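You operate a simulated robot arm through the tools that you are given. There is no shell and no other tool.

The job below is to be done with a simulated robot arm. You get a single attempt, and the scene is never put back.

## Task
Swing the arm out, uncap the spare pump and stack two tubes on its inlet.
Fine: first the 120 mm one with the narrow foot, then the longest tube that is wide at both ends; dust cap on the pump stand.

Only the result counts: the job must be done as asked and must still hold three seconds after the hand-in. Knocking over, shifting, dropping, spilling or breaking anything else fails it. A push-on lid holds only when it is set on centred and level and pressed home; a screw cap is set on level and turned clockwise until tight.

## Robot
A 7-joint arm with a two-finger parallel gripper, fixed in place. Base frame: the origin is at the foot of the arm, x ahead of it, y to its left, z up. Units: m, degrees, N and s.
Its first joint turns from -132.0 to 132.0 degrees. Payload 3.91 kg.
Tool frame: the origin (TCP) lies between the finger pads and is the grasp point; the fingertips stand 0.03 m ahead of it; z points along the fingers, y is the line along which they close. Largest opening 0.11 m; finger width 0.02, thickness 0.01; the body of the gripper, 0.048 by 0.112 m, starts 0.055 m behind the TCP.
Orientation is told as [roll, pitch, yaw] about the base's x, y, z axes, in that order, counted from this pose: with the fingers straight down and closing along the base's y, the tool's x points along the base's -x, its y along +y and its z along -z.

## Interface
- The arm moves only by the tool apply_moves. Its argument "plan" is a list of rows, each a list of 7 numbers: the shift along the base's x, y, z in m, then the turn, a rotation vector about the base's x, y, z in rad, then the opening, from 0 (shut) to 1 (fully open). In form: [[tx, ty, tz, rx, ry, rz, fingers], ...]. A call has 1 to 20 rows; each row shifts and turns the commanded pose from where the row before left it. A row lasts 0.2 s, in which the tool goes at most 0.05 m and 8.6 degrees; a call with a longer step from one row to the next is refused whole, and so is a gripper value outside its range. Where a pose cannot be reached the arm comes as near as it can. A force on the tool above 90 N (or 10 N above the force at the start of the call, whichever is more), or a blocked arm, ends the call early, and 0.2 s more pass. Each finger travels about 0.108 m/s and halts on what it meets, pressing with about 44 N; the grip force reading is that of the motor and also rises with nothing between the fingers. The clock runs only during rows and for 0.2 s after the last one: add rows that do not move to give the fingers time. It gives the time, the measured TCP pose, the force on the tool (base axes), the opening and the grip force at its end, in the units of the frame above (readings bear some noise), with the torque about the TCP (base axes, N m) and any sound that the robot's microphone picked up, and new pictures: "pictures" is both (left out), scene, wrist or none.
- Cameras (640 x 400 px; columns grow to the right, rows downward): "scene" is fixed at [0.2209, -0.4974, 1.4555]; the picture's right is [0.92, -0.39, 0.00], its down [-0.09, -0.22, -0.97] and it looks along [0.38, 0.89, -0.24] (base axes); focal length 281 px, centre (320, 200). "wrist" rides on the gripper at [0.072, 0.017, -0.103] in the tool frame; the picture's right is [-0.23, 0.97, 0.00], its down [-0.76, -0.18, -0.62] and it looks along [-0.61, -0.14, 0.78] (tool axes); focal length 222 px, centre (320, 200). There is no depth. A picture from a camera that has moved, and an enlarged one, comes with that camera's place and axes in the base frame and with its lens.
- close_up(camera, box): a new picture of the part [left, top, right, bottom] of that camera's present view, enlarged. No time passes.
- sign_off(): hands the job in; it is judged then, once.

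Places have to be worked out from the pictures, the camera data and where the tool is seen. Open the gripper and draw the arm clear of the work before you hand the job in, unless the task says otherwise.

The tools are called after "Emit:" as name(argument=value, ...) on one line, values as JSON. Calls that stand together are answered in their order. apply_moves: Moves the arm, as the interface text tells. Its arguments: {"type":"object","properties":{"plan":{"type":"array","items":{"type":"array","items":{"type":"number"}}},"pictures":{"type":"string","enum":["both","scene","wrist","none"]}},"required":["plan"]} The other tools are called the same way: close_up (camera, box) takes an enlarged picture of a part of a camera's view; sign_off () hands the job in.

At the start:

```text
clock: 0.0
tcp_pos: [0.2375, 0.4958, 1.4778]
ee_rot: [0.0, 0.0, 0.1]
contact_force: [1.2, -0.5, 0.6]
torque: [0.02, -0.02, 0.03]
finger_gap: 0.1102
gripper_force: 0.1
```

scene: 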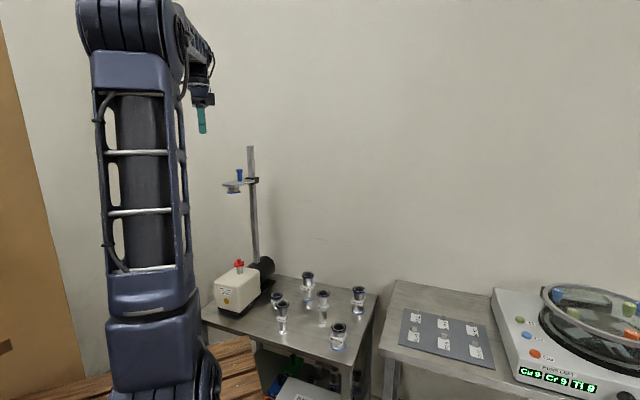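
wrist: 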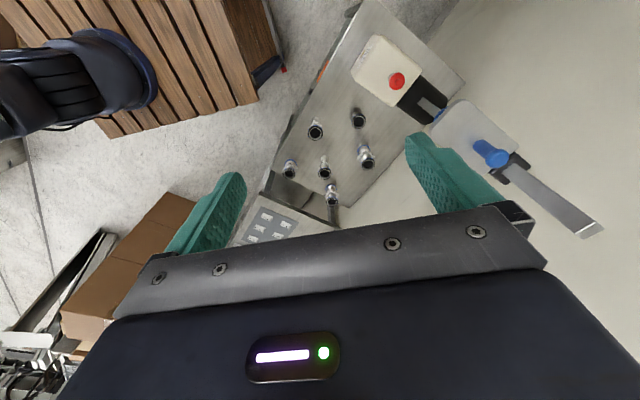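

I start by studying the scene: a table with a pump (red cap), a stand with a blue valve arm, and six glass tubes. I'll take close-ups before moving.

Emit:
close_up(camera="scene", box=[190, 240, 390, 365])

Emit:
close_up(camera="scene", box=[200, 140, 290, 320])

Emit:
close_up(camera="wrist", box=[230, 10, 630, 260])

Emit:
close_up(camera="scene", box=[380, 270, 640, 400])

```text
3.20 times, centred on (290, 302) of scene
camera zoom: at [0.2209, -0.4974, 1.4555], right [0.92, -0.39, 0.0], down [-0.09, -0.22, -0.97], along [0.38, 0.89, -0.24], focal length 899 px, centre (416, -128)
```

zoom: 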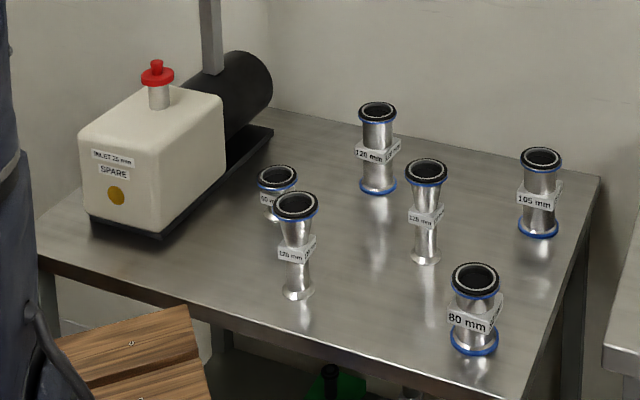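

```text
2.22 times, centred on (245, 230) of scene
camera zoom: at [0.2209, -0.4974, 1.4555], right [0.92, -0.39, 0.0], down [-0.09, -0.22, -0.97], along [0.38, 0.89, -0.24], focal length 624 px, centre (487, 133)
```

zoom: 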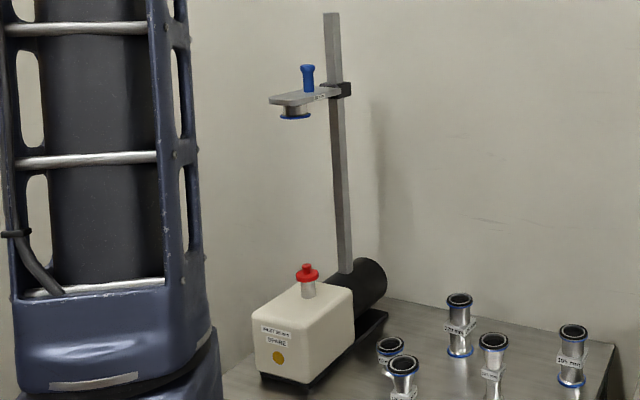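

```text
1.60 times, centred on (430, 135) of wrist
camera zoom: at [0.1648, 0.511, 1.5818], right [0.23, 0.97, 0.0], down [0.76, -0.18, 0.62], along [0.61, -0.14, -0.78], focal length 355 px, centre (144, 304)
```

zoom: 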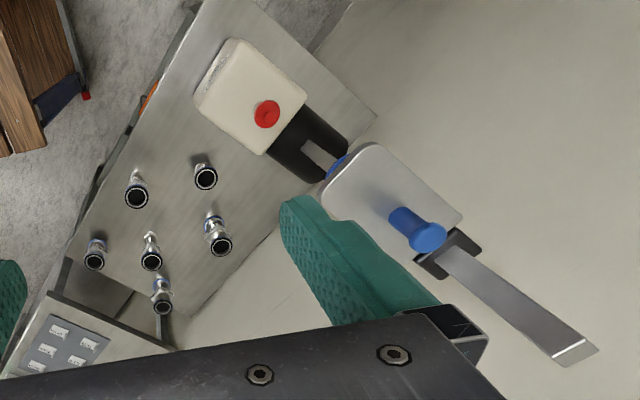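

```text
2.46 times, centred on (510, 335) of scene
camera zoom: at [0.2209, -0.4974, 1.4555], right [0.92, -0.39, 0.0], down [-0.09, -0.22, -0.97], along [0.38, 0.89, -0.24], focal length 691 px, centre (-148, -132)
```

zoom: 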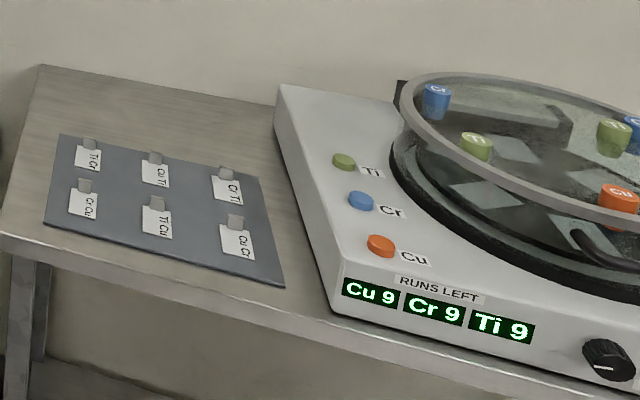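

I want to read the labels on the swing arm, pump and each tube.

Emit:
close_up(camera="scene", box=[215, 160, 275, 200])

Emit:
close_up(camera="scene", box=[210, 255, 275, 315])

Emit:
close_up(camera="scene", box=[265, 265, 345, 340])

Emit:
close_up(camera="scene", box=[310, 280, 380, 360])

Emit:
close_up(camera="wrist", box=[420, 90, 620, 250])

Emit:
close_up(camera="scene", box=[200, 320, 400, 400])

```text
10.00 times, centred on (245, 180) of scene
camera zoom: at [0.2209, -0.4974, 1.4555], right [0.92, -0.39, 0.0], down [-0.09, -0.22, -0.97], along [0.38, 0.89, -0.24], focal length 2808 px, centre (1070, 400)
```

zoom: 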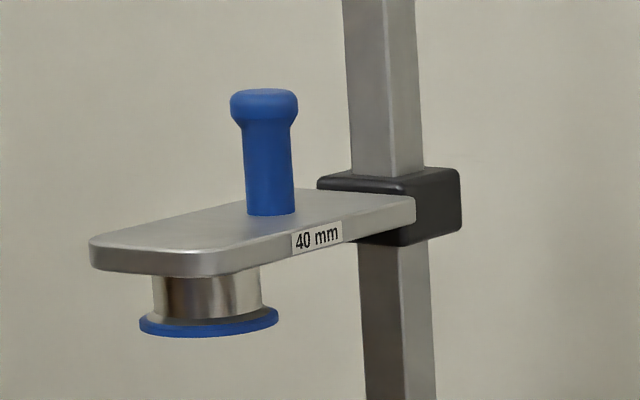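

```text
6.67 times, centred on (242, 285) of scene
camera zoom: at [0.2209, -0.4974, 1.4555], right [0.92, -0.39, 0.0], down [-0.09, -0.22, -0.97], along [0.38, 0.89, -0.24], focal length 1872 px, centre (837, -367)
```

zoom: 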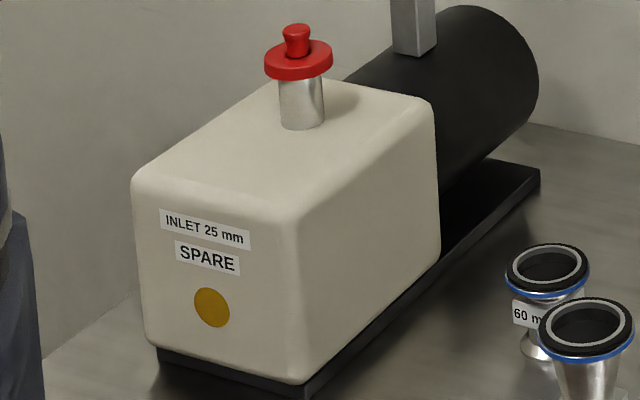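

```text
5.33 times, centred on (305, 302) of scene
camera zoom: at [0.2209, -0.4974, 1.4555], right [0.92, -0.39, 0.0], down [-0.09, -0.22, -0.97], along [0.38, 0.89, -0.24], focal length 1498 px, centre (400, -347)
```

zoom: 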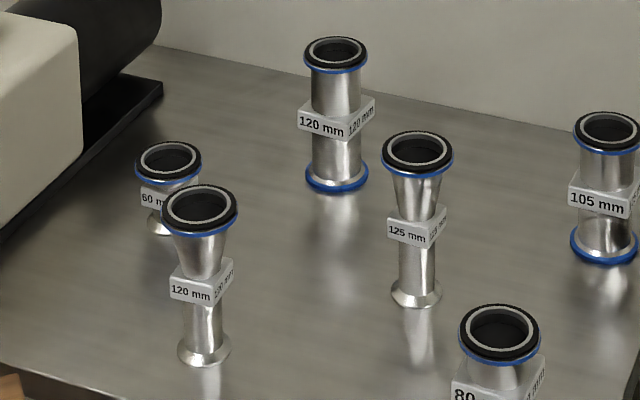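

```text
5.00 times, centred on (345, 320) of scene
camera zoom: at [0.2209, -0.4974, 1.4555], right [0.92, -0.39, 0.0], down [-0.09, -0.22, -0.97], along [0.38, 0.89, -0.24], focal length 1404 px, centre (195, -400)
```

zoom: 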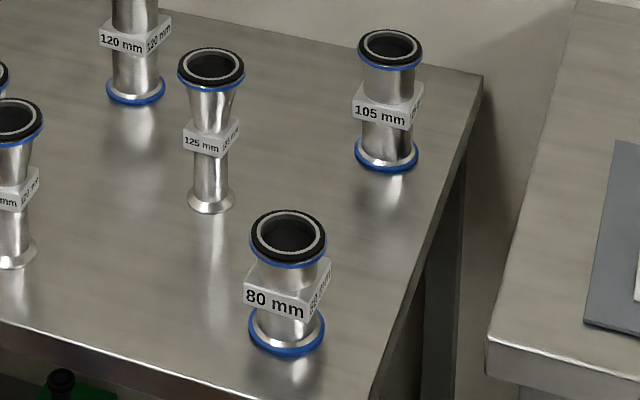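

```text
2.50 times, centred on (520, 170) of wrist
camera zoom: at [0.1648, 0.511, 1.5818], right [0.23, 0.97, 0.0], down [0.76, -0.18, 0.62], along [0.61, -0.14, -0.78], focal length 555 px, centre (-180, 275)
```

zoom: 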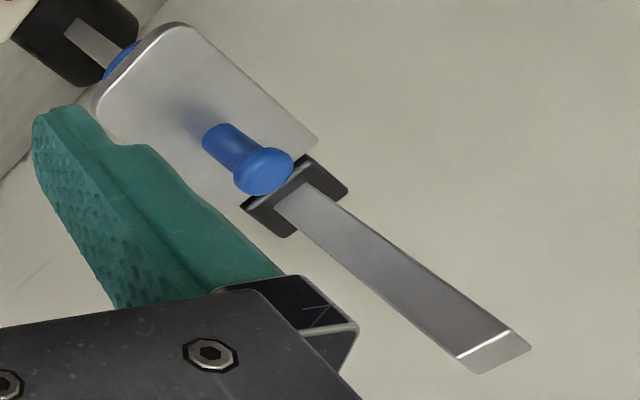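

```text
3.20 times, centred on (300, 360) of scene
camera zoom: at [0.2209, -0.4974, 1.4555], right [0.92, -0.39, 0.0], down [-0.09, -0.22, -0.97], along [0.38, 0.89, -0.24], focal length 899 px, centre (384, -312)
```

zoom: 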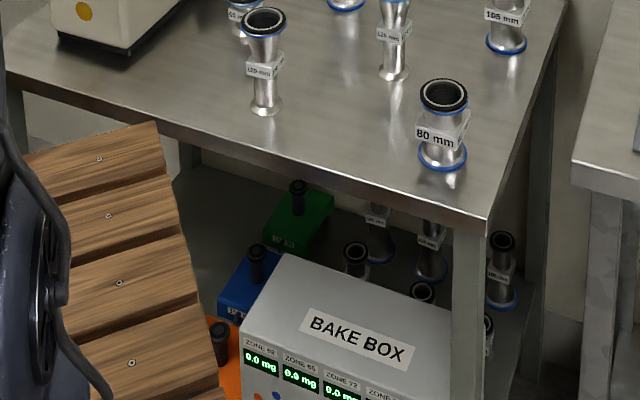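

I check the lower shelf, where further tubes seem to stand, to be sure which tube is "the longest wide at both ends".

Emit:
close_up(camera="scene", box=[295, 355, 375, 400])

Emit:
close_up(camera="scene", box=[255, 345, 325, 400])

Emit:
close_up(camera="wrist", box=[270, 90, 400, 220])

Emit:
close_up(camera="wrist", box=[230, 0, 470, 150])

```text
8.00 times, centred on (335, 378) of scene
camera zoom: at [0.2209, -0.4974, 1.4555], right [0.92, -0.39, 0.0], down [-0.09, -0.22, -0.97], along [0.38, 0.89, -0.24], focal length 2247 px, centre (200, -1220)
```

zoom: 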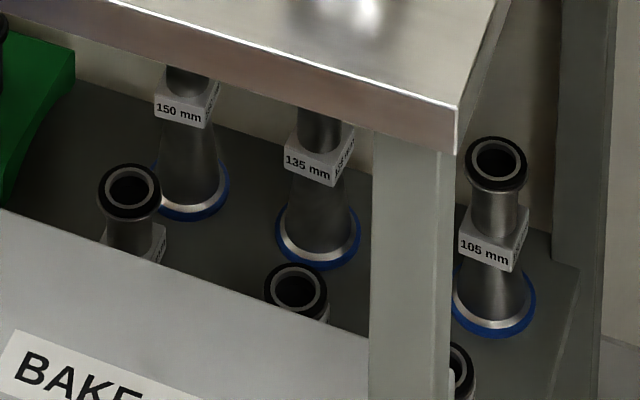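

```text
7.27 times, centred on (290, 372) of scene
camera zoom: at [0.2209, -0.4974, 1.4555], right [0.92, -0.39, 0.0], down [-0.09, -0.22, -0.97], along [0.38, 0.89, -0.24], focal length 2043 px, centre (538, -1054)
```

zoom: 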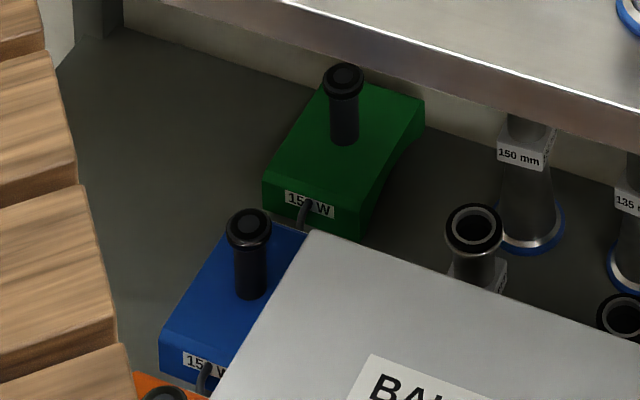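

```text
3.08 times, centred on (335, 155) of wrist
camera zoom: at [0.1648, 0.511, 1.5818], right [0.23, 0.97, 0.0], down [0.76, -0.18, 0.62], along [0.61, -0.14, -0.78], focal length 684 px, centre (274, 338)
```

zoom: 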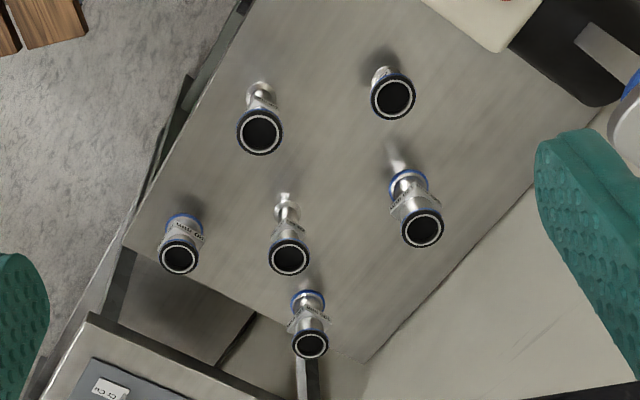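

```text
2.67 times, centred on (350, 75) of wrist
camera zoom: at [0.1648, 0.511, 1.5818], right [0.23, 0.97, 0.0], down [0.76, -0.18, 0.62], along [0.61, -0.14, -0.78], focal length 592 px, centre (240, 533)
```

zoom: 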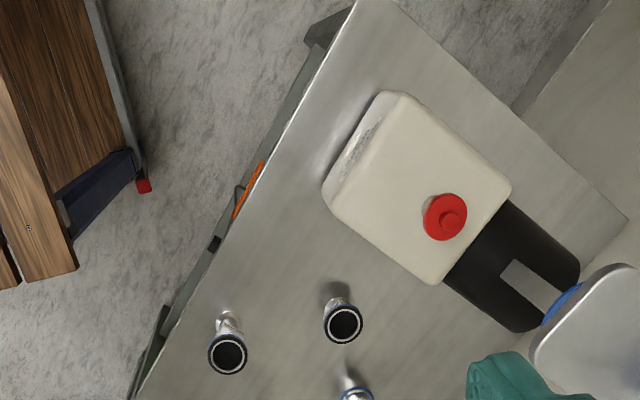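

Geometry so far: pump inlet/cap near (0.338, 0.69, 0.885), swing-arm knob near (0.369, 0.719, top 1.30), post near (0.43, 0.78), table top z ≈ 0.70. The target tubes are the 120 mm narrow-foot one at about (0.455, 0.42) and the straight 120 mm at about (0.62, 0.59). The lower-shelf ones are narrow on top. I go above the knob with the tool yawed 45°, so the fingers close along the swing direction.

Emit:
apply_moves(plan=[[0.018, 0.03, -0.008, 0, 0, 0.112, 1], [0.018, 0.03, -0.008, 0, 0, 0.112, 1], [0.018, 0.03, -0.008, 0, 0, 0.112, 1], [0.018, 0.03, -0.008, 0, 0, 0.112, 1], [0.018, 0.03, -0.008, 0, 0, 0.112, 1], [0.018, 0.03, -0.008, 0, 0, 0.112, 1], [0.018, 0.03, -0.008, 0, 0, 0.112, 1], [0, 0, 0, 0, 0, 0, 1]])

```text
clock: 1.8
tcp_pos: [0.3624, 0.7046, 1.421]
ee_rot: [-0.1, 0.0, 45.0]
contact_force: [-1.1, -0.3, -0.1]
torque: [-0.01, -0.01, -0.02]
finger_gap: 0.1099
gripper_force: 0.1
camera wrist: at [0.2996, 0.6638, 1.5254], right [-0.53, 0.85, 0.0], down [0.66, 0.41, 0.62], along [0.53, 0.33, -0.78], focal length 222 px, centre (320, 200)
```

scene: 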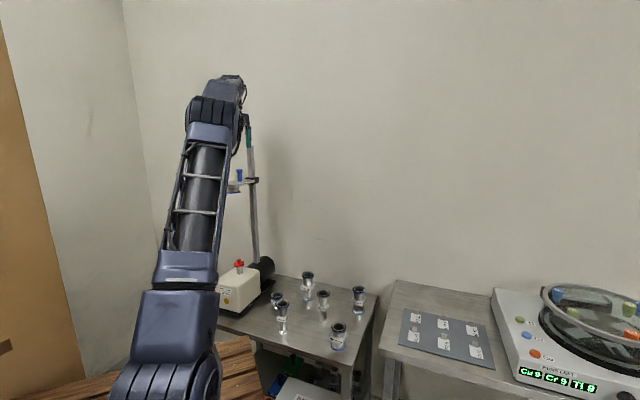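
wrist: 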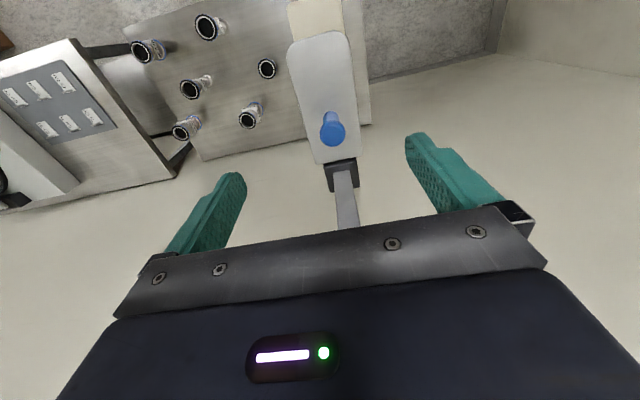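

The knob shows slightly right of the tool axis. A close-up will refine the knob and post positions.

Emit:
close_up(camera="wrist", box=[270, 20, 400, 220])

Emit:
close_up(camera="scene", box=[215, 100, 275, 200])

```text
2.00 times, centred on (335, 120) of wrist
camera zoom: at [0.2996, 0.6638, 1.5254], right [-0.53, 0.85, 0.0], down [0.66, 0.41, 0.62], along [0.53, 0.33, -0.78], focal length 444 px, centre (290, 360)
```

zoom: 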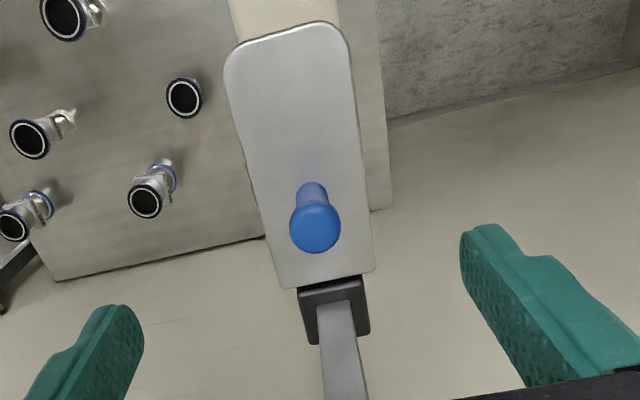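

```text
4.00 times, centred on (245, 150) of scene
camera zoom: at [0.2209, -0.4974, 1.4555], right [0.92, -0.39, 0.0], down [-0.09, -0.22, -0.97], along [0.38, 0.89, -0.24], focal length 1123 px, centre (620, 400)
```

zoom: 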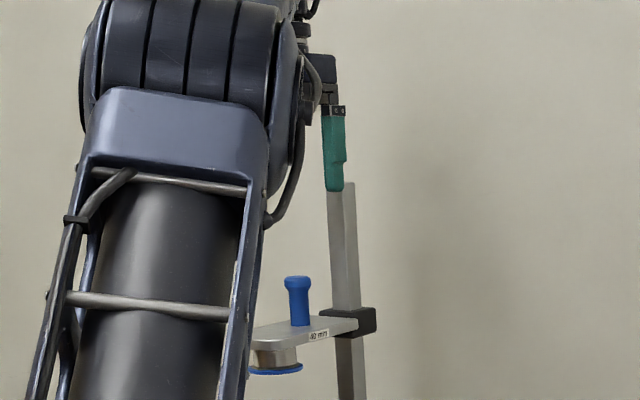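

Refined estimates: knob centre (0.3685, 0.7215), top 1.296, plate top 1.249, post centre ≈ (0.430, 0.783), swing radius ≈ 0.087. I align over the knob, descend to TCP z ≈ 1.287, and cage the knob with a partial closing.

Emit:
apply_moves(plan=[[0.005, 0.0157, 0, 0, 0, 0, 1], [0, 0, -0.034, 0, 0, 0, 1], [0, 0, -0.034, 0, 0, 0, 1], [0, 0, -0.034, 0, 0, 0, 1], [0, 0, -0.032, 0, 0, 0, 1], [0, 0, 0, 0, 0, 0, 0.34], [0, 0, 0, 0, 0, 0, 0.34], [0, 0, 0, 0, 0, 0, 0.34]])

```text
clock: 3.6
tcp_pos: [0.3688, 0.7206, 1.2884]
ee_rot: [-0.1, 0.0, 45.0]
contact_force: [0.3, 0.0, -0.8]
torque: [0.0, -0.02, 0.02]
finger_gap: 0.0375
gripper_force: 0.1
camera wrist: at [0.3054, 0.6802, 1.3922], right [-0.53, 0.85, 0.0], down [0.66, 0.41, 0.62], along [0.53, 0.33, -0.78], focal length 222 px, centre (320, 200)
```

scene: 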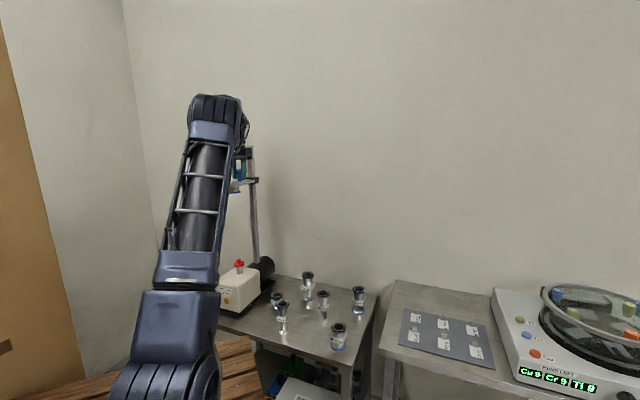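
wrist: 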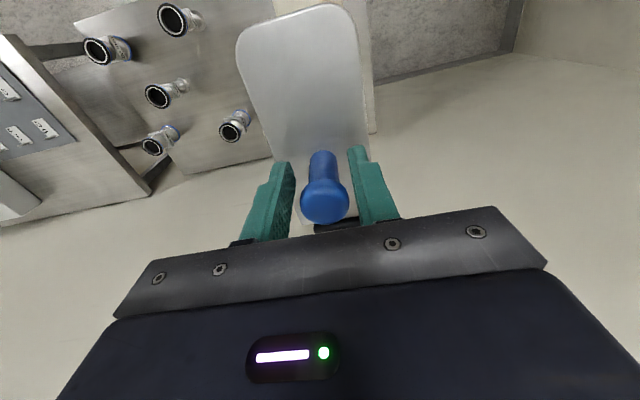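

The knob sits between the fingers with a little play. I start swinging clockwise (seen from above) about the post, turning the tool along, 30° first to check forces.

Emit:
apply_moves(plan=[[-0.00609, 0.00677, 0, 0, 0, -0.1047, 0.34], [-0.00535, 0.00737, 0, 0, 0, -0.1047, 0.34], [-0.00456, 0.00788, 0, 0, 0, -0.1047, 0.34], [-0.0037, 0.00832, 0, 0, 0, -0.1047, 0.34], [-0.00282, 0.00866, 0, 0, 0, -0.1047, 0.34]])

```text
clock: 4.8
tcp_pos: [0.3472, 0.7594, 1.2882]
ee_rot: [0.0, 0.0, 14.7]
contact_force: [-0.8, -0.3, 0.7]
torque: [0.02, 0.01, -0.01]
finger_gap: 0.0374
gripper_force: 0.1
camera wrist: at [0.272, 0.7569, 1.3923], right [-0.03, 1.0, 0.0], down [0.78, 0.02, 0.62], along [0.62, 0.02, -0.78], focal length 222 px, centre (320, 200)
```

scene: 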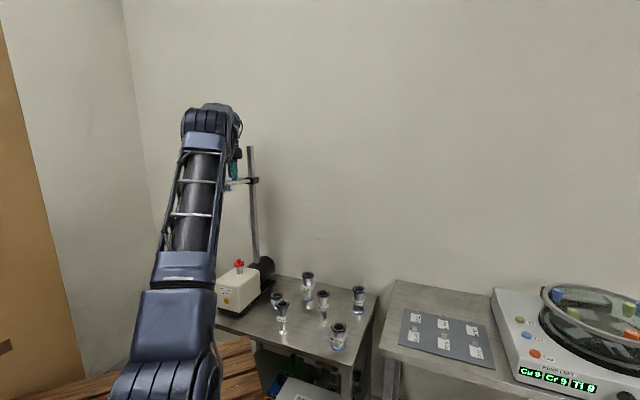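
wrist: 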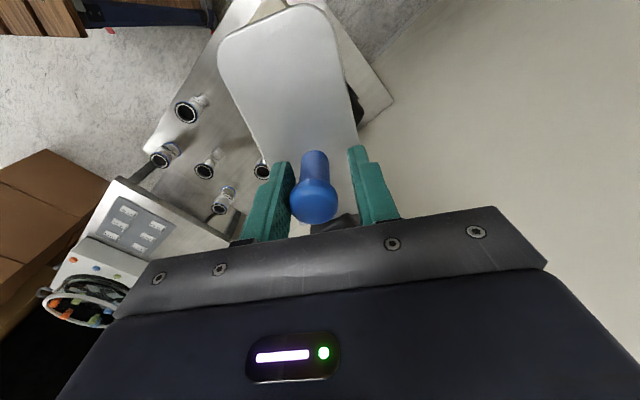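

The swing arm follows freely, with the knob against the left finger and no force. I continue the remaining 60°.

Emit:
apply_moves(plan=[[-0.00189, 0.00891, 0, 0, 0, -0.1047, 0.34], [-0.00095, 0.00906, 0, 0, 0, -0.1047, 0.34], [0, 0.0091, 0, 0, 0, -0.1047, 0.34], [0.00095, 0.00906, 0, 0, 0, -0.1047, 0.34], [0.00189, 0.00891, 0, 0, 0, -0.1047, 0.34], [0.00282, 0.00866, 0, 0, 0, -0.1047, 0.34], [0.0037, 0.00832, 0, 0, 0, -0.1047, 0.34], [0.00456, 0.00788, 0, 0, 0, -0.1047, 0.34], [0.00535, 0.00737, 0, 0, 0, -0.1047, 0.34], [0.00609, 0.00677, 0, 0, 0, -0.1047, 0.34]])

```text
clock: 7.0
tcp_pos: [0.3664, 0.8376, 1.2857]
ee_rot: [0.0, 0.0, -45.3]
contact_force: [-0.1, -0.4, -0.3]
torque: [0.0, 0.01, 0.01]
finger_gap: 0.0374
gripper_force: 0.3
out of reach, approached as far as the arm can: row 10
camera wrist: at [0.3272, 0.9004, 1.3888], right [0.85, 0.53, 0.0], down [0.41, -0.67, 0.62], along [0.33, -0.53, -0.78], focal length 222 px, centre (320, 200)
```

scene: 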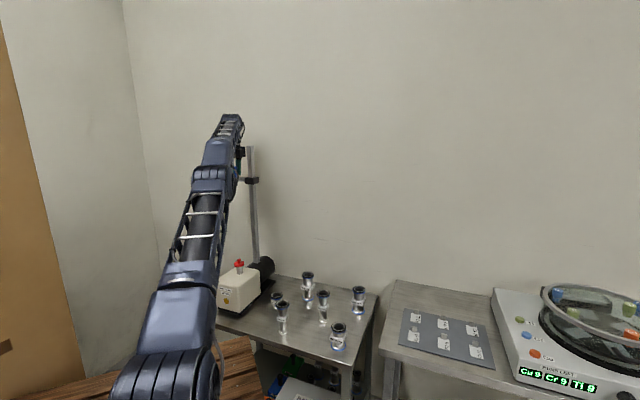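
wrist: 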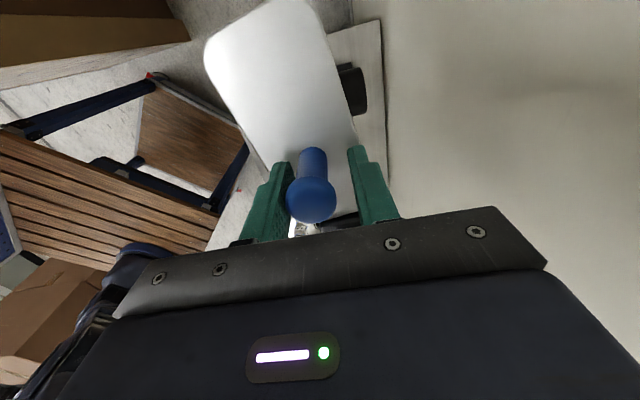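

The swing arm now points along the wall, about 85–90° out, with no force. I open the fingers, lift off the knob and draw back toward the robot.

Emit:
apply_moves(plan=[[0, -0.004, 0, 0, 0, 0, 0.9], [0, 0, 0, 0, 0, 0, 0.9], [0, 0, 0, 0, 0, 0, 0.9], [0, -0.005, 0.02, 0, 0, 0, 0.9], [0, -0.005, 0.02, 0, 0, 0, 0.9], [0, -0.005, 0.02, 0, 0, 0, 0.9], [0, -0.015, 0.03, 0, 0, 0, 0.9], [0, -0.03, 0.03, 0, 0, 0, 0.9], [0, -0.03, 0.02, 0, 0, 0, 0.9], [0, -0.04, 0, 0, 0, 0, 0.9], [0, -0.04, 0, 0, 0, 0, 0.9]])

```text
clock: 9.4
tcp_pos: [0.3637, 0.658, 1.4109]
ee_rot: [0.0, -0.1, -45.1]
contact_force: [-0.3, 1.5, -0.8]
torque: [-0.04, 0.0, 0.02]
finger_gap: 0.0991
gripper_force: 0.1
out of reach, approached as far as the arm can: row 5, 7
camera wrist: at [0.3259, 0.7208, 1.5138], right [0.85, 0.53, 0.0], down [0.41, -0.66, 0.62], along [0.33, -0.53, -0.78], focal length 222 px, centre (320, 200)
```

scene: 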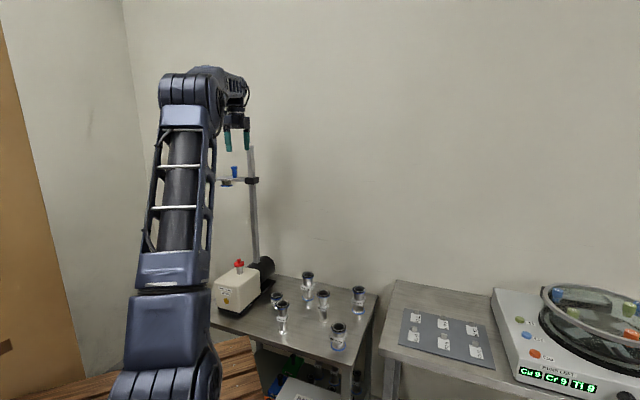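
wrist: 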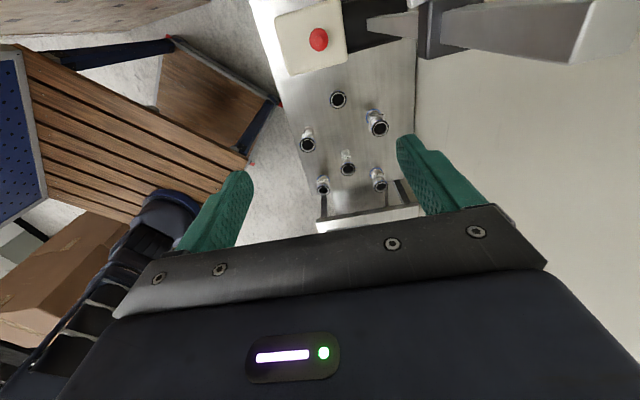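

The arm is out. Now I turn back to yaw 45° and go down above the pump's red cap, to look at it from closer.

Emit:
apply_moves(plan=[[-0.0023, 0.0029, 0, 0, 0, 0.1428, 0.6], [-0.0023, 0.0029, 0, 0, 0, 0.1428, 0.6], [-0.0023, 0.0029, -0.01, 0, 0, 0.1428, 0.6], [-0.0023, 0.0029, -0.02, 0, 0, 0.1428, 0.6], [-0.0023, 0.0029, -0.03, 0, 0, 0.1428, 0.6], [-0.0023, 0.0029, -0.03, 0, 0, 0.1428, 0.6], [-0.0023, 0.0029, -0.03, 0, 0, 0.1428, 0.6], [-0.0023, 0.0029, -0.03, 0, 0, 0.1428, 0.6], [-0.0023, 0.0029, -0.03, 0, 0, 0.1428, 0.6], [-0.0023, 0.0029, -0.03, 0, 0, 0.1428, 0.6], [-0.0023, 0.0029, -0.03, 0, 0, 0.1428, 0.6], [0, 0, -0.04, 0, 0, 0, 0.6], [0, 0, -0.04, 0, 0, 0, 0.6], [0, 0, 0, 0, 0, 0, 0.6]])

```text
clock: 12.4
tcp_pos: [0.3386, 0.6892, 1.0919]
ee_rot: [0.0, -0.1, 44.9]
contact_force: [0.0, 0.3, -0.6]
torque: [0.03, 0.0, 0.03]
finger_gap: 0.0657
gripper_force: 0.1
camera wrist: at [0.2756, 0.6501, 1.1955], right [-0.53, 0.85, 0.0], down [0.66, 0.41, 0.62], along [0.53, 0.33, -0.78], focal length 222 px, centre (320, 200)
```

scene: 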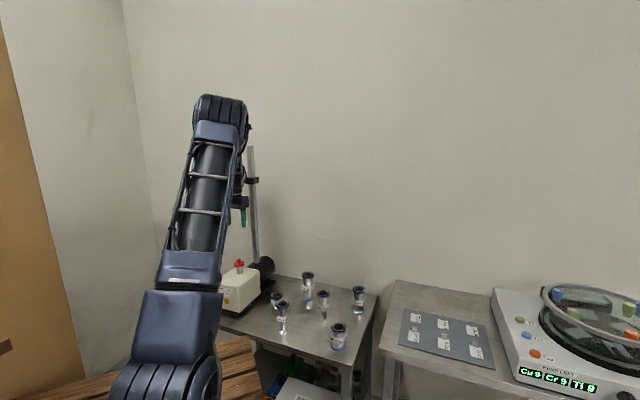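
wrist: 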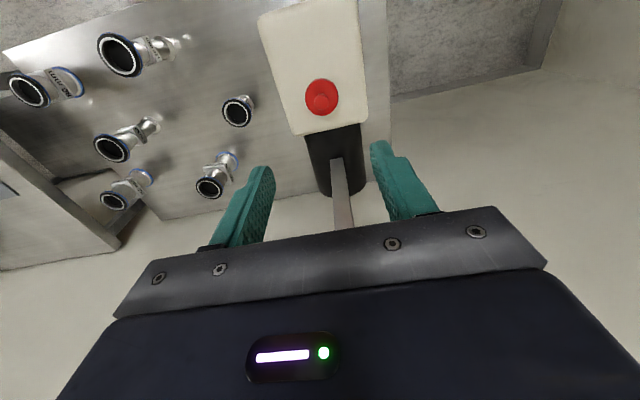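

Cap is nearly on the tool axis. Close-up for precise placement, also of the tubes.

Emit:
close_up(camera="wrist", box=[240, 20, 400, 150])

Emit:
close_up(camera="scene", box=[215, 250, 265, 310])

Emit:
close_up(camera="wrist", box=[0, 20, 260, 220])

```text
3.08 times, centred on (320, 85) of wrist
camera zoom: at [0.2756, 0.6501, 1.1955], right [-0.53, 0.85, 0.0], down [0.66, 0.41, 0.62], along [0.53, 0.33, -0.78], focal length 684 px, centre (320, 554)
```

zoom: 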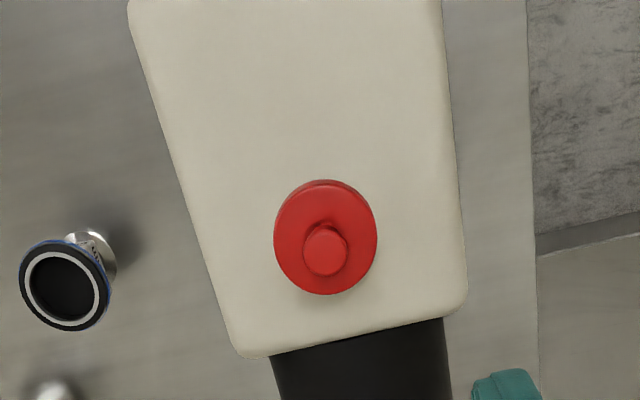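

```text
6.67 times, centred on (240, 280) of scene
camera zoom: at [0.2209, -0.4974, 1.4555], right [0.92, -0.39, 0.0], down [-0.09, -0.22, -0.97], along [0.38, 0.89, -0.24], focal length 1872 px, centre (853, -333)
```

zoom: 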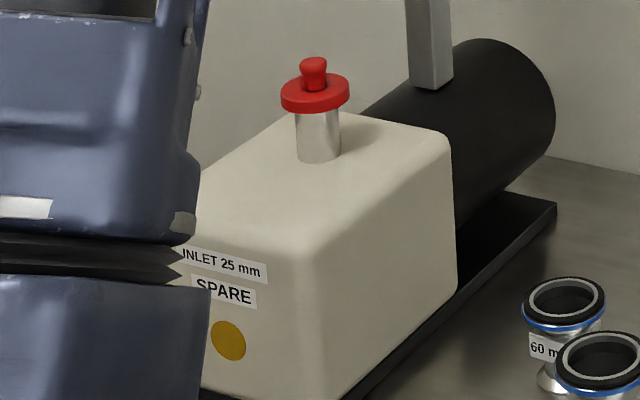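

```text
2.00 times, centred on (130, 120) of wrist
camera zoom: at [0.2756, 0.6501, 1.1955], right [-0.53, 0.85, 0.0], down [0.66, 0.41, 0.62], along [0.53, 0.33, -0.78], focal length 444 px, centre (700, 360)
```

zoom: 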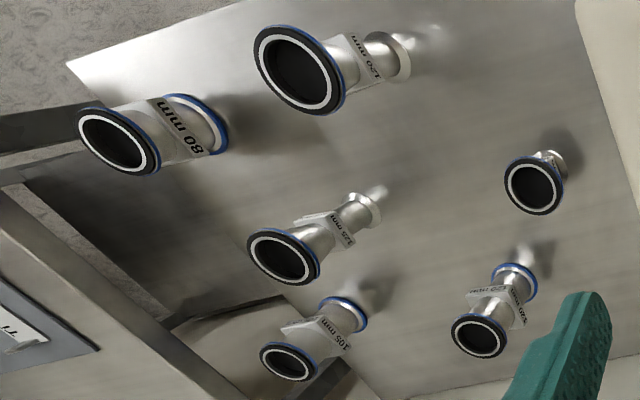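

Cap estimated at (0.3405, 0.693), flange top z ≈ 0.885, knob top ≈ 0.906. Before descending I check the wrist's clearance to the post.

Emit:
close_up(camera="scene", box=[180, 85, 280, 265])

```text
2.22 times, centred on (230, 175) of scene
camera zoom: at [0.2209, -0.4974, 1.4555], right [0.92, -0.39, 0.0], down [-0.09, -0.22, -0.97], along [0.38, 0.89, -0.24], focal length 624 px, centre (520, 256)
```

zoom: 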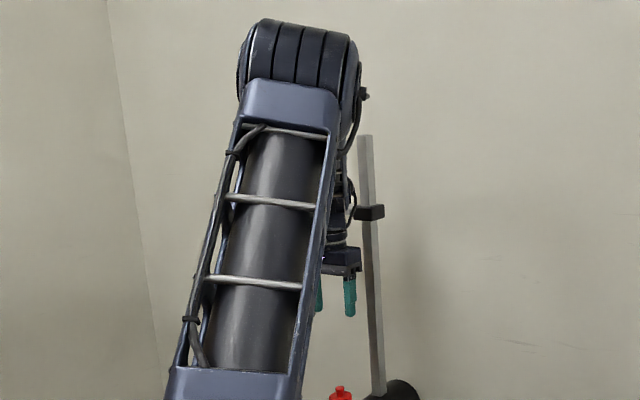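

The heavy joint sits about 0.2 m from the post, so there is room. I descend over the cap knob to TCP z ≈ 0.925, fingertips just above the cap's flange.

Emit:
apply_moves(plan=[[0.001, 0.002, -0.035, 0, 0, 0, 0.5], [0.001, 0.002, -0.035, 0, 0, 0, 0.5], [0, 0, -0.035, 0, 0, 0, 0.5], [0, 0, -0.025, 0, 0, 0, 0.5], [0, 0, -0.02, 0, 0, 0, 0.5], [0, 0, 0, 0, 0, 0, 0.5]])

```text
clock: 13.8
tcp_pos: [0.3422, 0.6932, 0.9421]
ee_rot: [0.1, 0.0, 44.9]
contact_force: [0.3, 0.2, 0.2]
torque: [-0.01, 0.02, 0.01]
finger_gap: 0.0551
gripper_force: 0.1
camera wrist: at [0.2783, 0.6547, 1.0454], right [-0.53, 0.85, 0.0], down [0.66, 0.41, 0.62], along [0.53, 0.33, -0.78], focal length 222 px, centre (320, 200)
```

scene: 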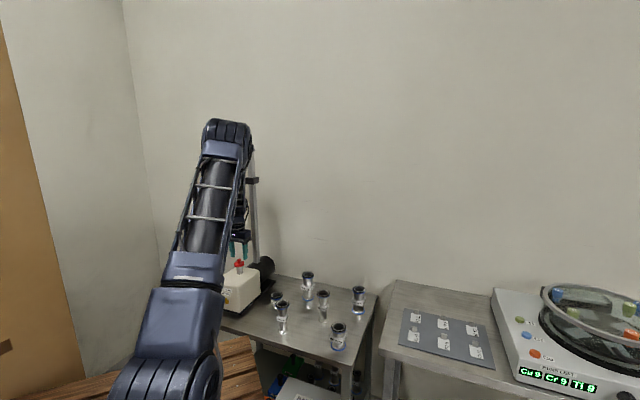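
wrist: 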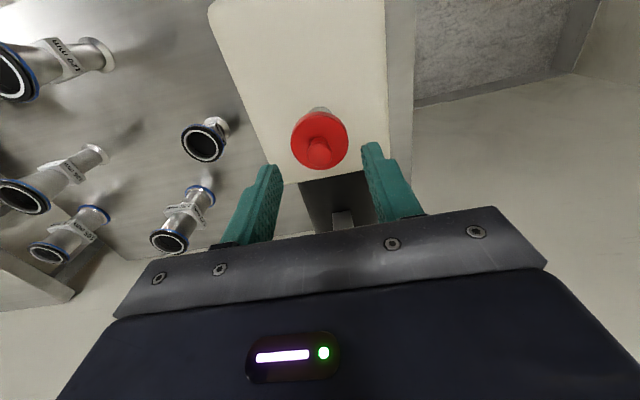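

I zoom in to centre on the knob exactly.

Emit:
close_up(camera="wrist", box=[240, 90, 400, 230])

Emit:
close_up(camera="scene", box=[215, 220, 275, 290])

```text
2.86 times, centred on (320, 160) of wrist
camera zoom: at [0.2783, 0.6547, 1.0454], right [-0.53, 0.85, 0.0], down [0.66, 0.41, 0.62], along [0.53, 0.33, -0.78], focal length 635 px, centre (320, 314)
```

zoom: 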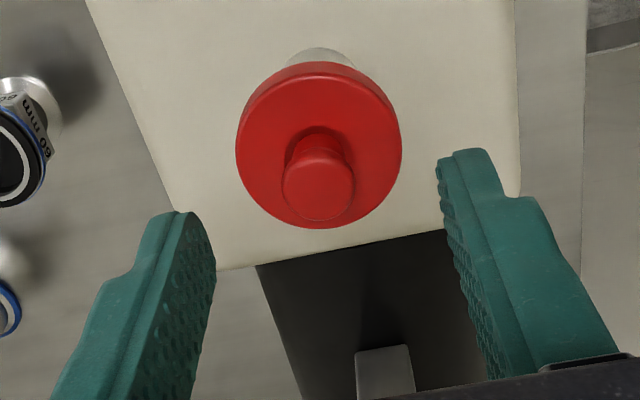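

```text
5.71 times, centred on (245, 255) of scene
camera zoom: at [0.2209, -0.4974, 1.4555], right [0.92, -0.39, 0.0], down [-0.09, -0.22, -0.97], along [0.38, 0.89, -0.24], focal length 1605 px, centre (749, -114)
```

zoom: 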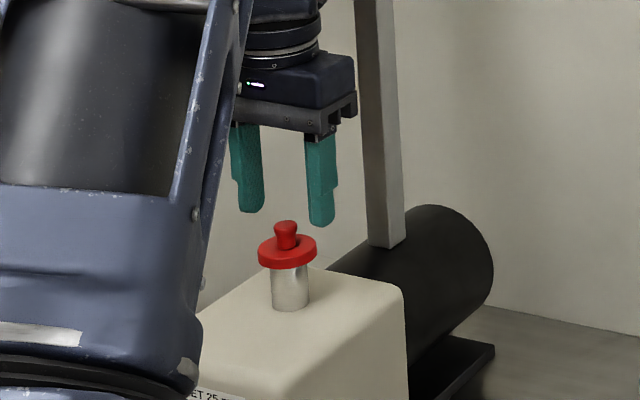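

Knob centre is about 2 mm from the tool axis. I correct, lower 2 cm and close on the knob.

Emit:
apply_moves(plan=[[-0.0015, -0.001, -0.01, 0, 0, 0, 0.4], [0, 0, -0.011, 0, 0, 0, 0.35], [0, 0, 0, 0, 0, 0, 0.35], [0, 0, 0, 0, 0, 0, 0], [0, 0, 0, 0, 0, 0, 0], [0, 0, 0, 0, 0, 0, 0]])

```text
clock: 15.2
tcp_pos: [0.34, 0.693, 0.9201]
ee_rot: [0.0, 0.0, 45.0]
contact_force: [-0.2, -0.1, -0.2]
torque: [0.02, 0.01, -0.05]
finger_gap: 0.0108
gripper_force: 44.0
camera wrist: at [0.2768, 0.6533, 1.0248], right [-0.53, 0.85, 0.0], down [0.66, 0.41, 0.62], along [0.53, 0.33, -0.78], focal length 222 px, centre (320, 200)
```

scene: 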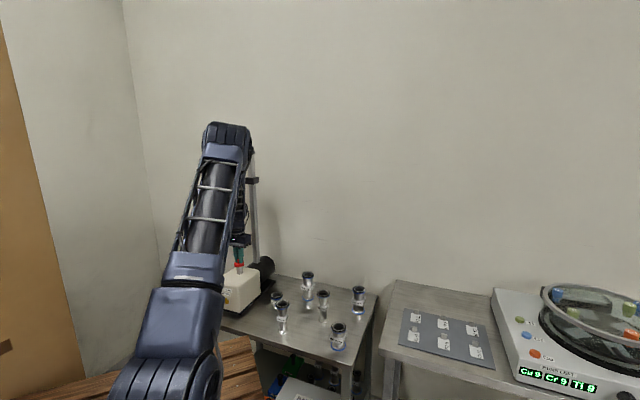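
wrist: 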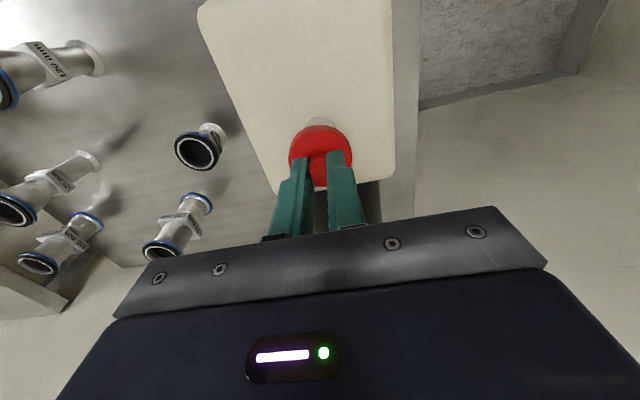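

The fingers stopped at 10.8 mm, seemingly on the knob's waist under its head. A close-up to confirm before pulling.

Emit:
close_up(camera="wrist", box=[250, 100, 390, 240])

Emit:
close_up(camera="scene", box=[220, 225, 270, 290])

```text
2.86 times, centred on (320, 170) of wrist
camera zoom: at [0.2768, 0.6533, 1.0248], right [-0.53, 0.85, 0.0], down [0.66, 0.41, 0.62], along [0.53, 0.33, -0.78], focal length 635 px, centre (320, 286)
```

zoom: 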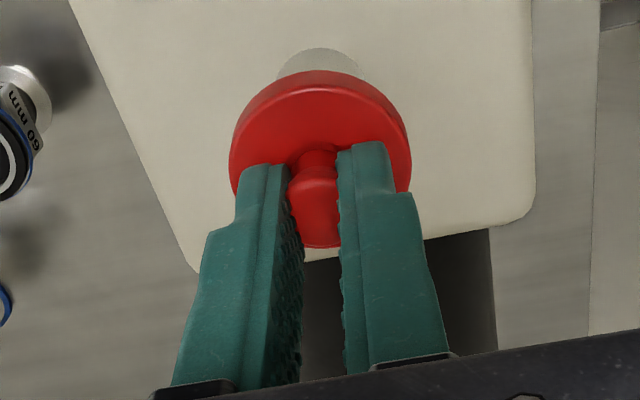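

```text
6.15 times, centred on (245, 258) of scene
camera zoom: at [0.2209, -0.4974, 1.4555], right [0.92, -0.39, 0.0], down [-0.09, -0.22, -0.97], along [0.38, 0.89, -0.24], focal length 1728 px, centre (782, -154)
```

zoom: 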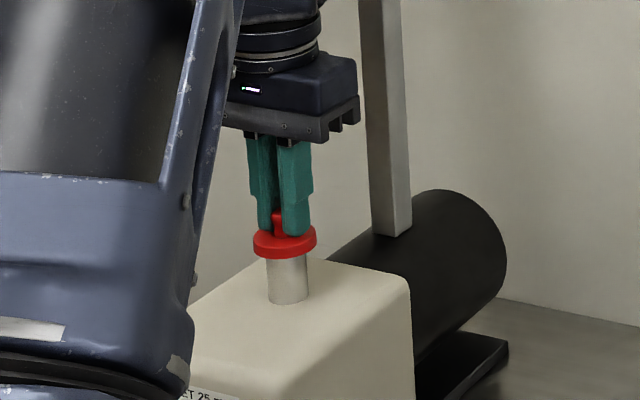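

The knob is gripped well just above the flange. I pull straight up slowly.

Emit:
apply_moves(plan=[[0, 0, 0.005, 0, 0, 0, 0], [0, 0, 0.005, 0, 0, 0, 0], [0, 0, 0.01, 0, 0, 0, 0], [0, 0, 0.01, 0, 0, 0, 0], [0, 0, 0.01, 0, 0, 0, 0], [0, 0, 0.01, 0, 0, 0, 0]])

```text
clock: 16.6
tcp_pos: [0.3412, 0.6937, 0.9707]
ee_rot: [0.0, -0.1, 44.9]
contact_force: [0.5, 0.5, -0.2]
torque: [0.02, 0.01, 0.02]
finger_gap: 0.0104
gripper_force: 44.6
camera wrist: at [0.2768, 0.6538, 1.0746], right [-0.53, 0.85, 0.0], down [0.66, 0.41, 0.62], along [0.53, 0.33, -0.78], focal length 222 px, centre (320, 200)
```

scene: 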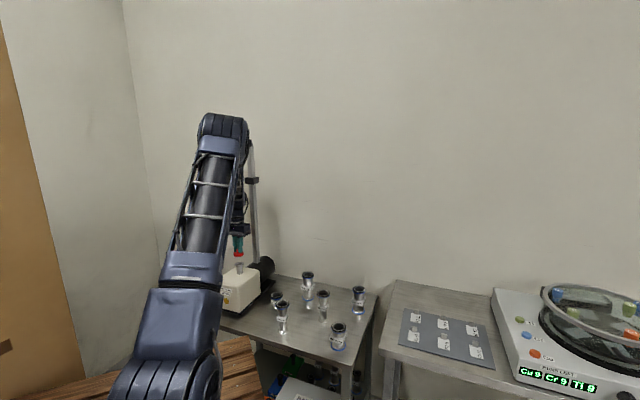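
wrist: 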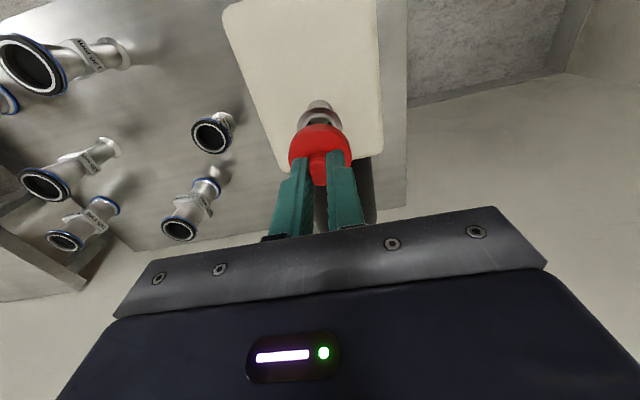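

The cap came off. I check the uncovered inlet and the cap's underside.

Emit:
close_up(camera="scene", box=[220, 225, 270, 290])

Emit:
close_up(camera="wrist", box=[250, 70, 390, 210])

```text
6.15 times, centred on (245, 258) of scene
camera zoom: at [0.2209, -0.4974, 1.4555], right [0.92, -0.39, 0.0], down [-0.09, -0.22, -0.97], along [0.38, 0.89, -0.24], focal length 1728 px, centre (782, -154)
```

zoom: 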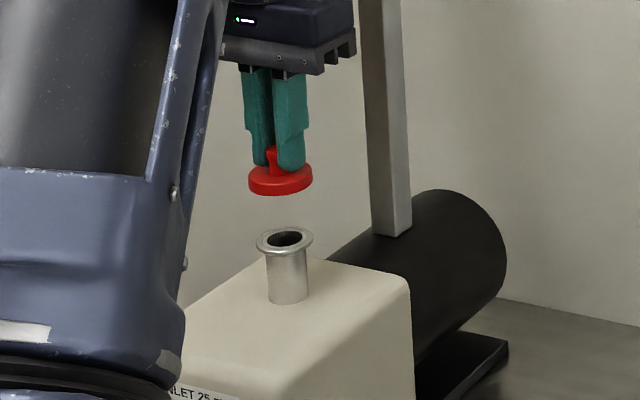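

```text
2.86 times, centred on (320, 140) of wrist
camera zoom: at [0.2768, 0.6538, 1.0746], right [-0.53, 0.85, 0.0], down [0.66, 0.41, 0.62], along [0.53, 0.33, -0.78], focal length 635 px, centre (320, 371)
```

zoom: 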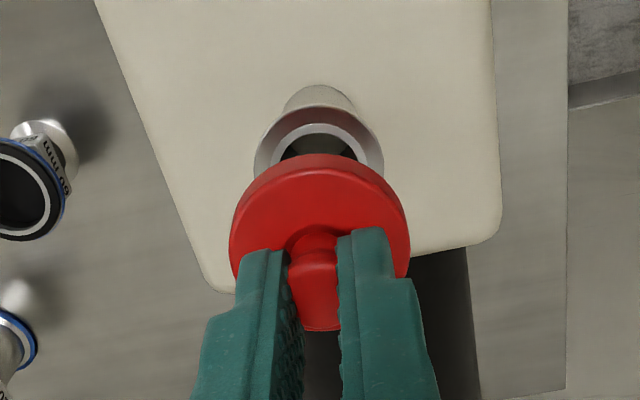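

The inlet is bare with its flange top at z ≈ 0.882. I carry the cap to a free spot on the pump's table at about (0.375, 0.502), between the pump and the 120 mm tube. I stop above it first.

Emit:
apply_moves(plan=[[0.0068, -0.0382, 0.005, 0, 0, 0, 0], [0.0068, -0.0382, 0, 0, 0, 0, 0], [0.0068, -0.0382, 0, 0, 0, 0, 0], [0.0068, -0.0382, 0, 0, 0, 0, 0], [0.0068, -0.0382, 0, 0, 0, 0, 0], [0, 0, -0.04, 0, 0, 0, 0], [0, 0, -0.04, 0, 0, 0, 0], [0, 0, -0.04, 0, 0, 0, 0], [0, 0, 0, 0, 0, 0, 0]])

```text
clock: 18.6
tcp_pos: [0.3758, 0.5023, 0.8568]
ee_rot: [0.1, 0.0, 44.9]
contact_force: [0.3, 0.3, -0.6]
torque: [0.0, -0.01, -0.03]
finger_gap: 0.0106
gripper_force: 43.7
camera wrist: at [0.3121, 0.4619, 0.9605], right [-0.53, 0.85, 0.0], down [0.66, 0.41, 0.62], along [0.53, 0.33, -0.78], focal length 222 px, centre (320, 200)
```

scene: 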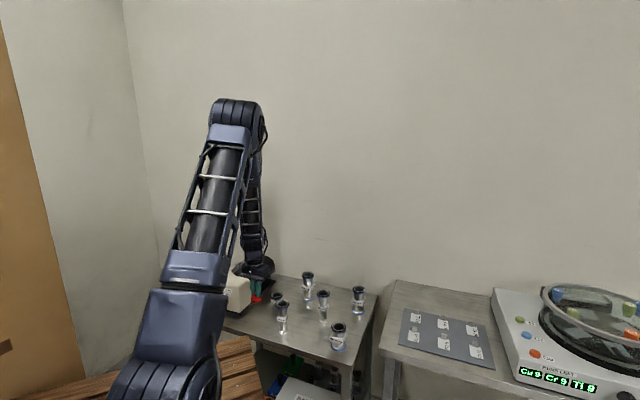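
wrist: 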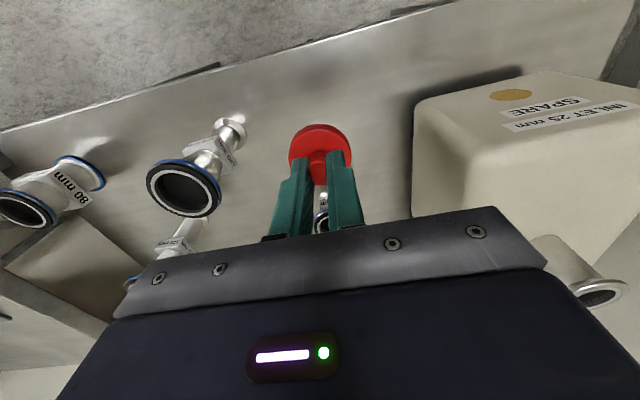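

Clear of the tubes and pump. I lower toward the table, first to about 0.76.

Emit:
apply_moves(plan=[[0, 0, -0.03, 0, 0, 0, 0], [0, 0, -0.03, 0, 0, 0, 0], [0, 0, -0.02, 0, 0, 0, 0], [0, 0, -0.014, 0, 0, 0, 0], [0, 0, 0, 0, 0, 0, 0]])

Emit:
close_up(camera="scene", box=[225, 260, 285, 320])

```text
clock: 19.8
tcp_pos: [0.3741, 0.5012, 0.7615]
ee_rot: [0.0, -0.1, 44.9]
contact_force: [-0.2, -0.8, -1.0]
torque: [0.02, -0.03, 0.04]
finger_gap: 0.0107
gripper_force: 43.6
camera wrist: at [0.3106, 0.4619, 0.8658], right [-0.53, 0.85, 0.0], down [0.66, 0.41, 0.62], along [0.53, 0.33, -0.78], focal length 222 px, centre (320, 200)
```

scene: 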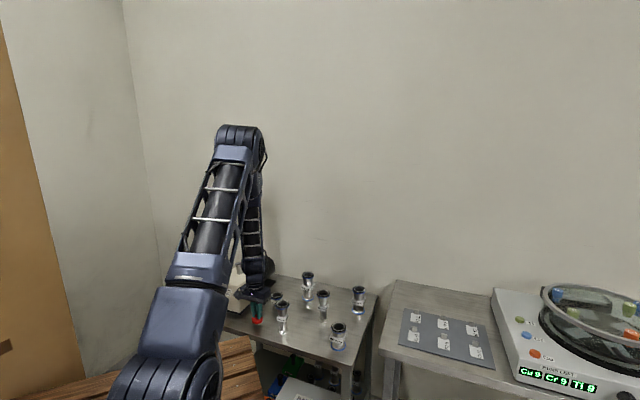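
wrist: 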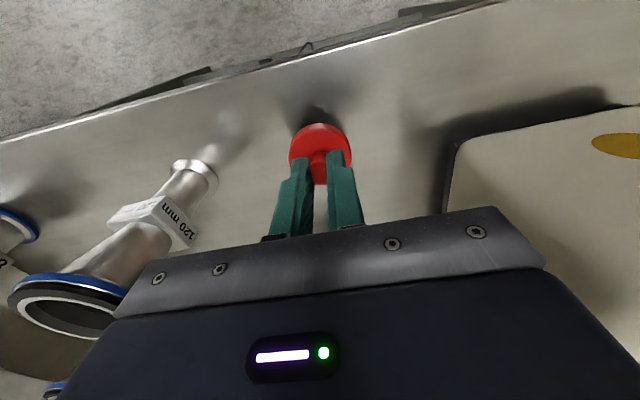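

```text
6.67 times, centred on (255, 290) of scene
camera zoom: at [0.2209, -0.4974, 1.4555], right [0.92, -0.39, 0.0], down [-0.09, -0.22, -0.97], along [0.38, 0.89, -0.24], focal length 1872 px, centre (753, -400)
```

zoom: 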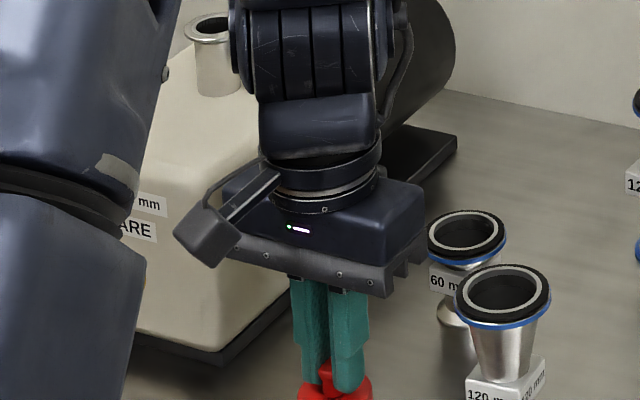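

Still free of contact. I lower in small steps, watching the force.

Emit:
apply_moves(plan=[[0, 0, -0.004, 0, 0, 0, 0], [0, 0, -0.004, 0, 0, 0, 0], [0, 0, -0.003, 0, 0, 0, 0], [0, 0, 0, 0, 0, 0, 0]], pictures="scene")

Emit:
close_up(camera="scene", box=[235, 285, 295, 345])

```text
clock: 20.8
tcp_pos: [0.3741, 0.503, 0.7505]
ee_rot: [0.0, 0.0, 44.8]
contact_force: [0.2, 0.1, -0.6]
torque: [-0.01, -0.02, 0.01]
finger_gap: 0.0109
gripper_force: 43.9
```

scene: 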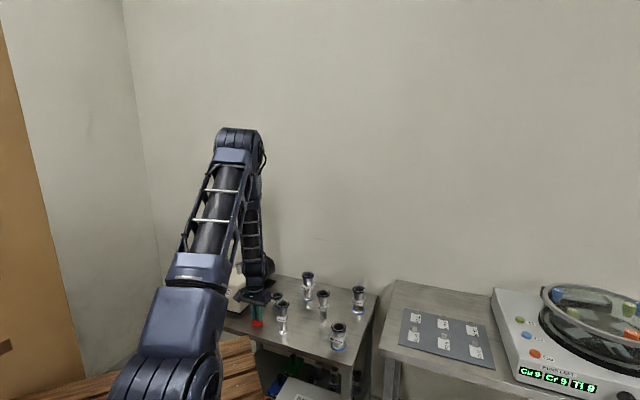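

```text
6.67 times, centred on (265, 315) of scene
camera zoom: at [0.2209, -0.4974, 1.4555], right [0.92, -0.39, 0.0], down [-0.09, -0.22, -0.97], along [0.38, 0.89, -0.24], focal length 1872 px, centre (687, -567)
```

zoom: 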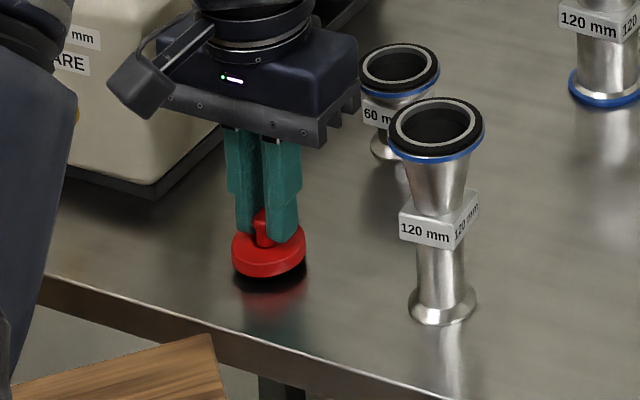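

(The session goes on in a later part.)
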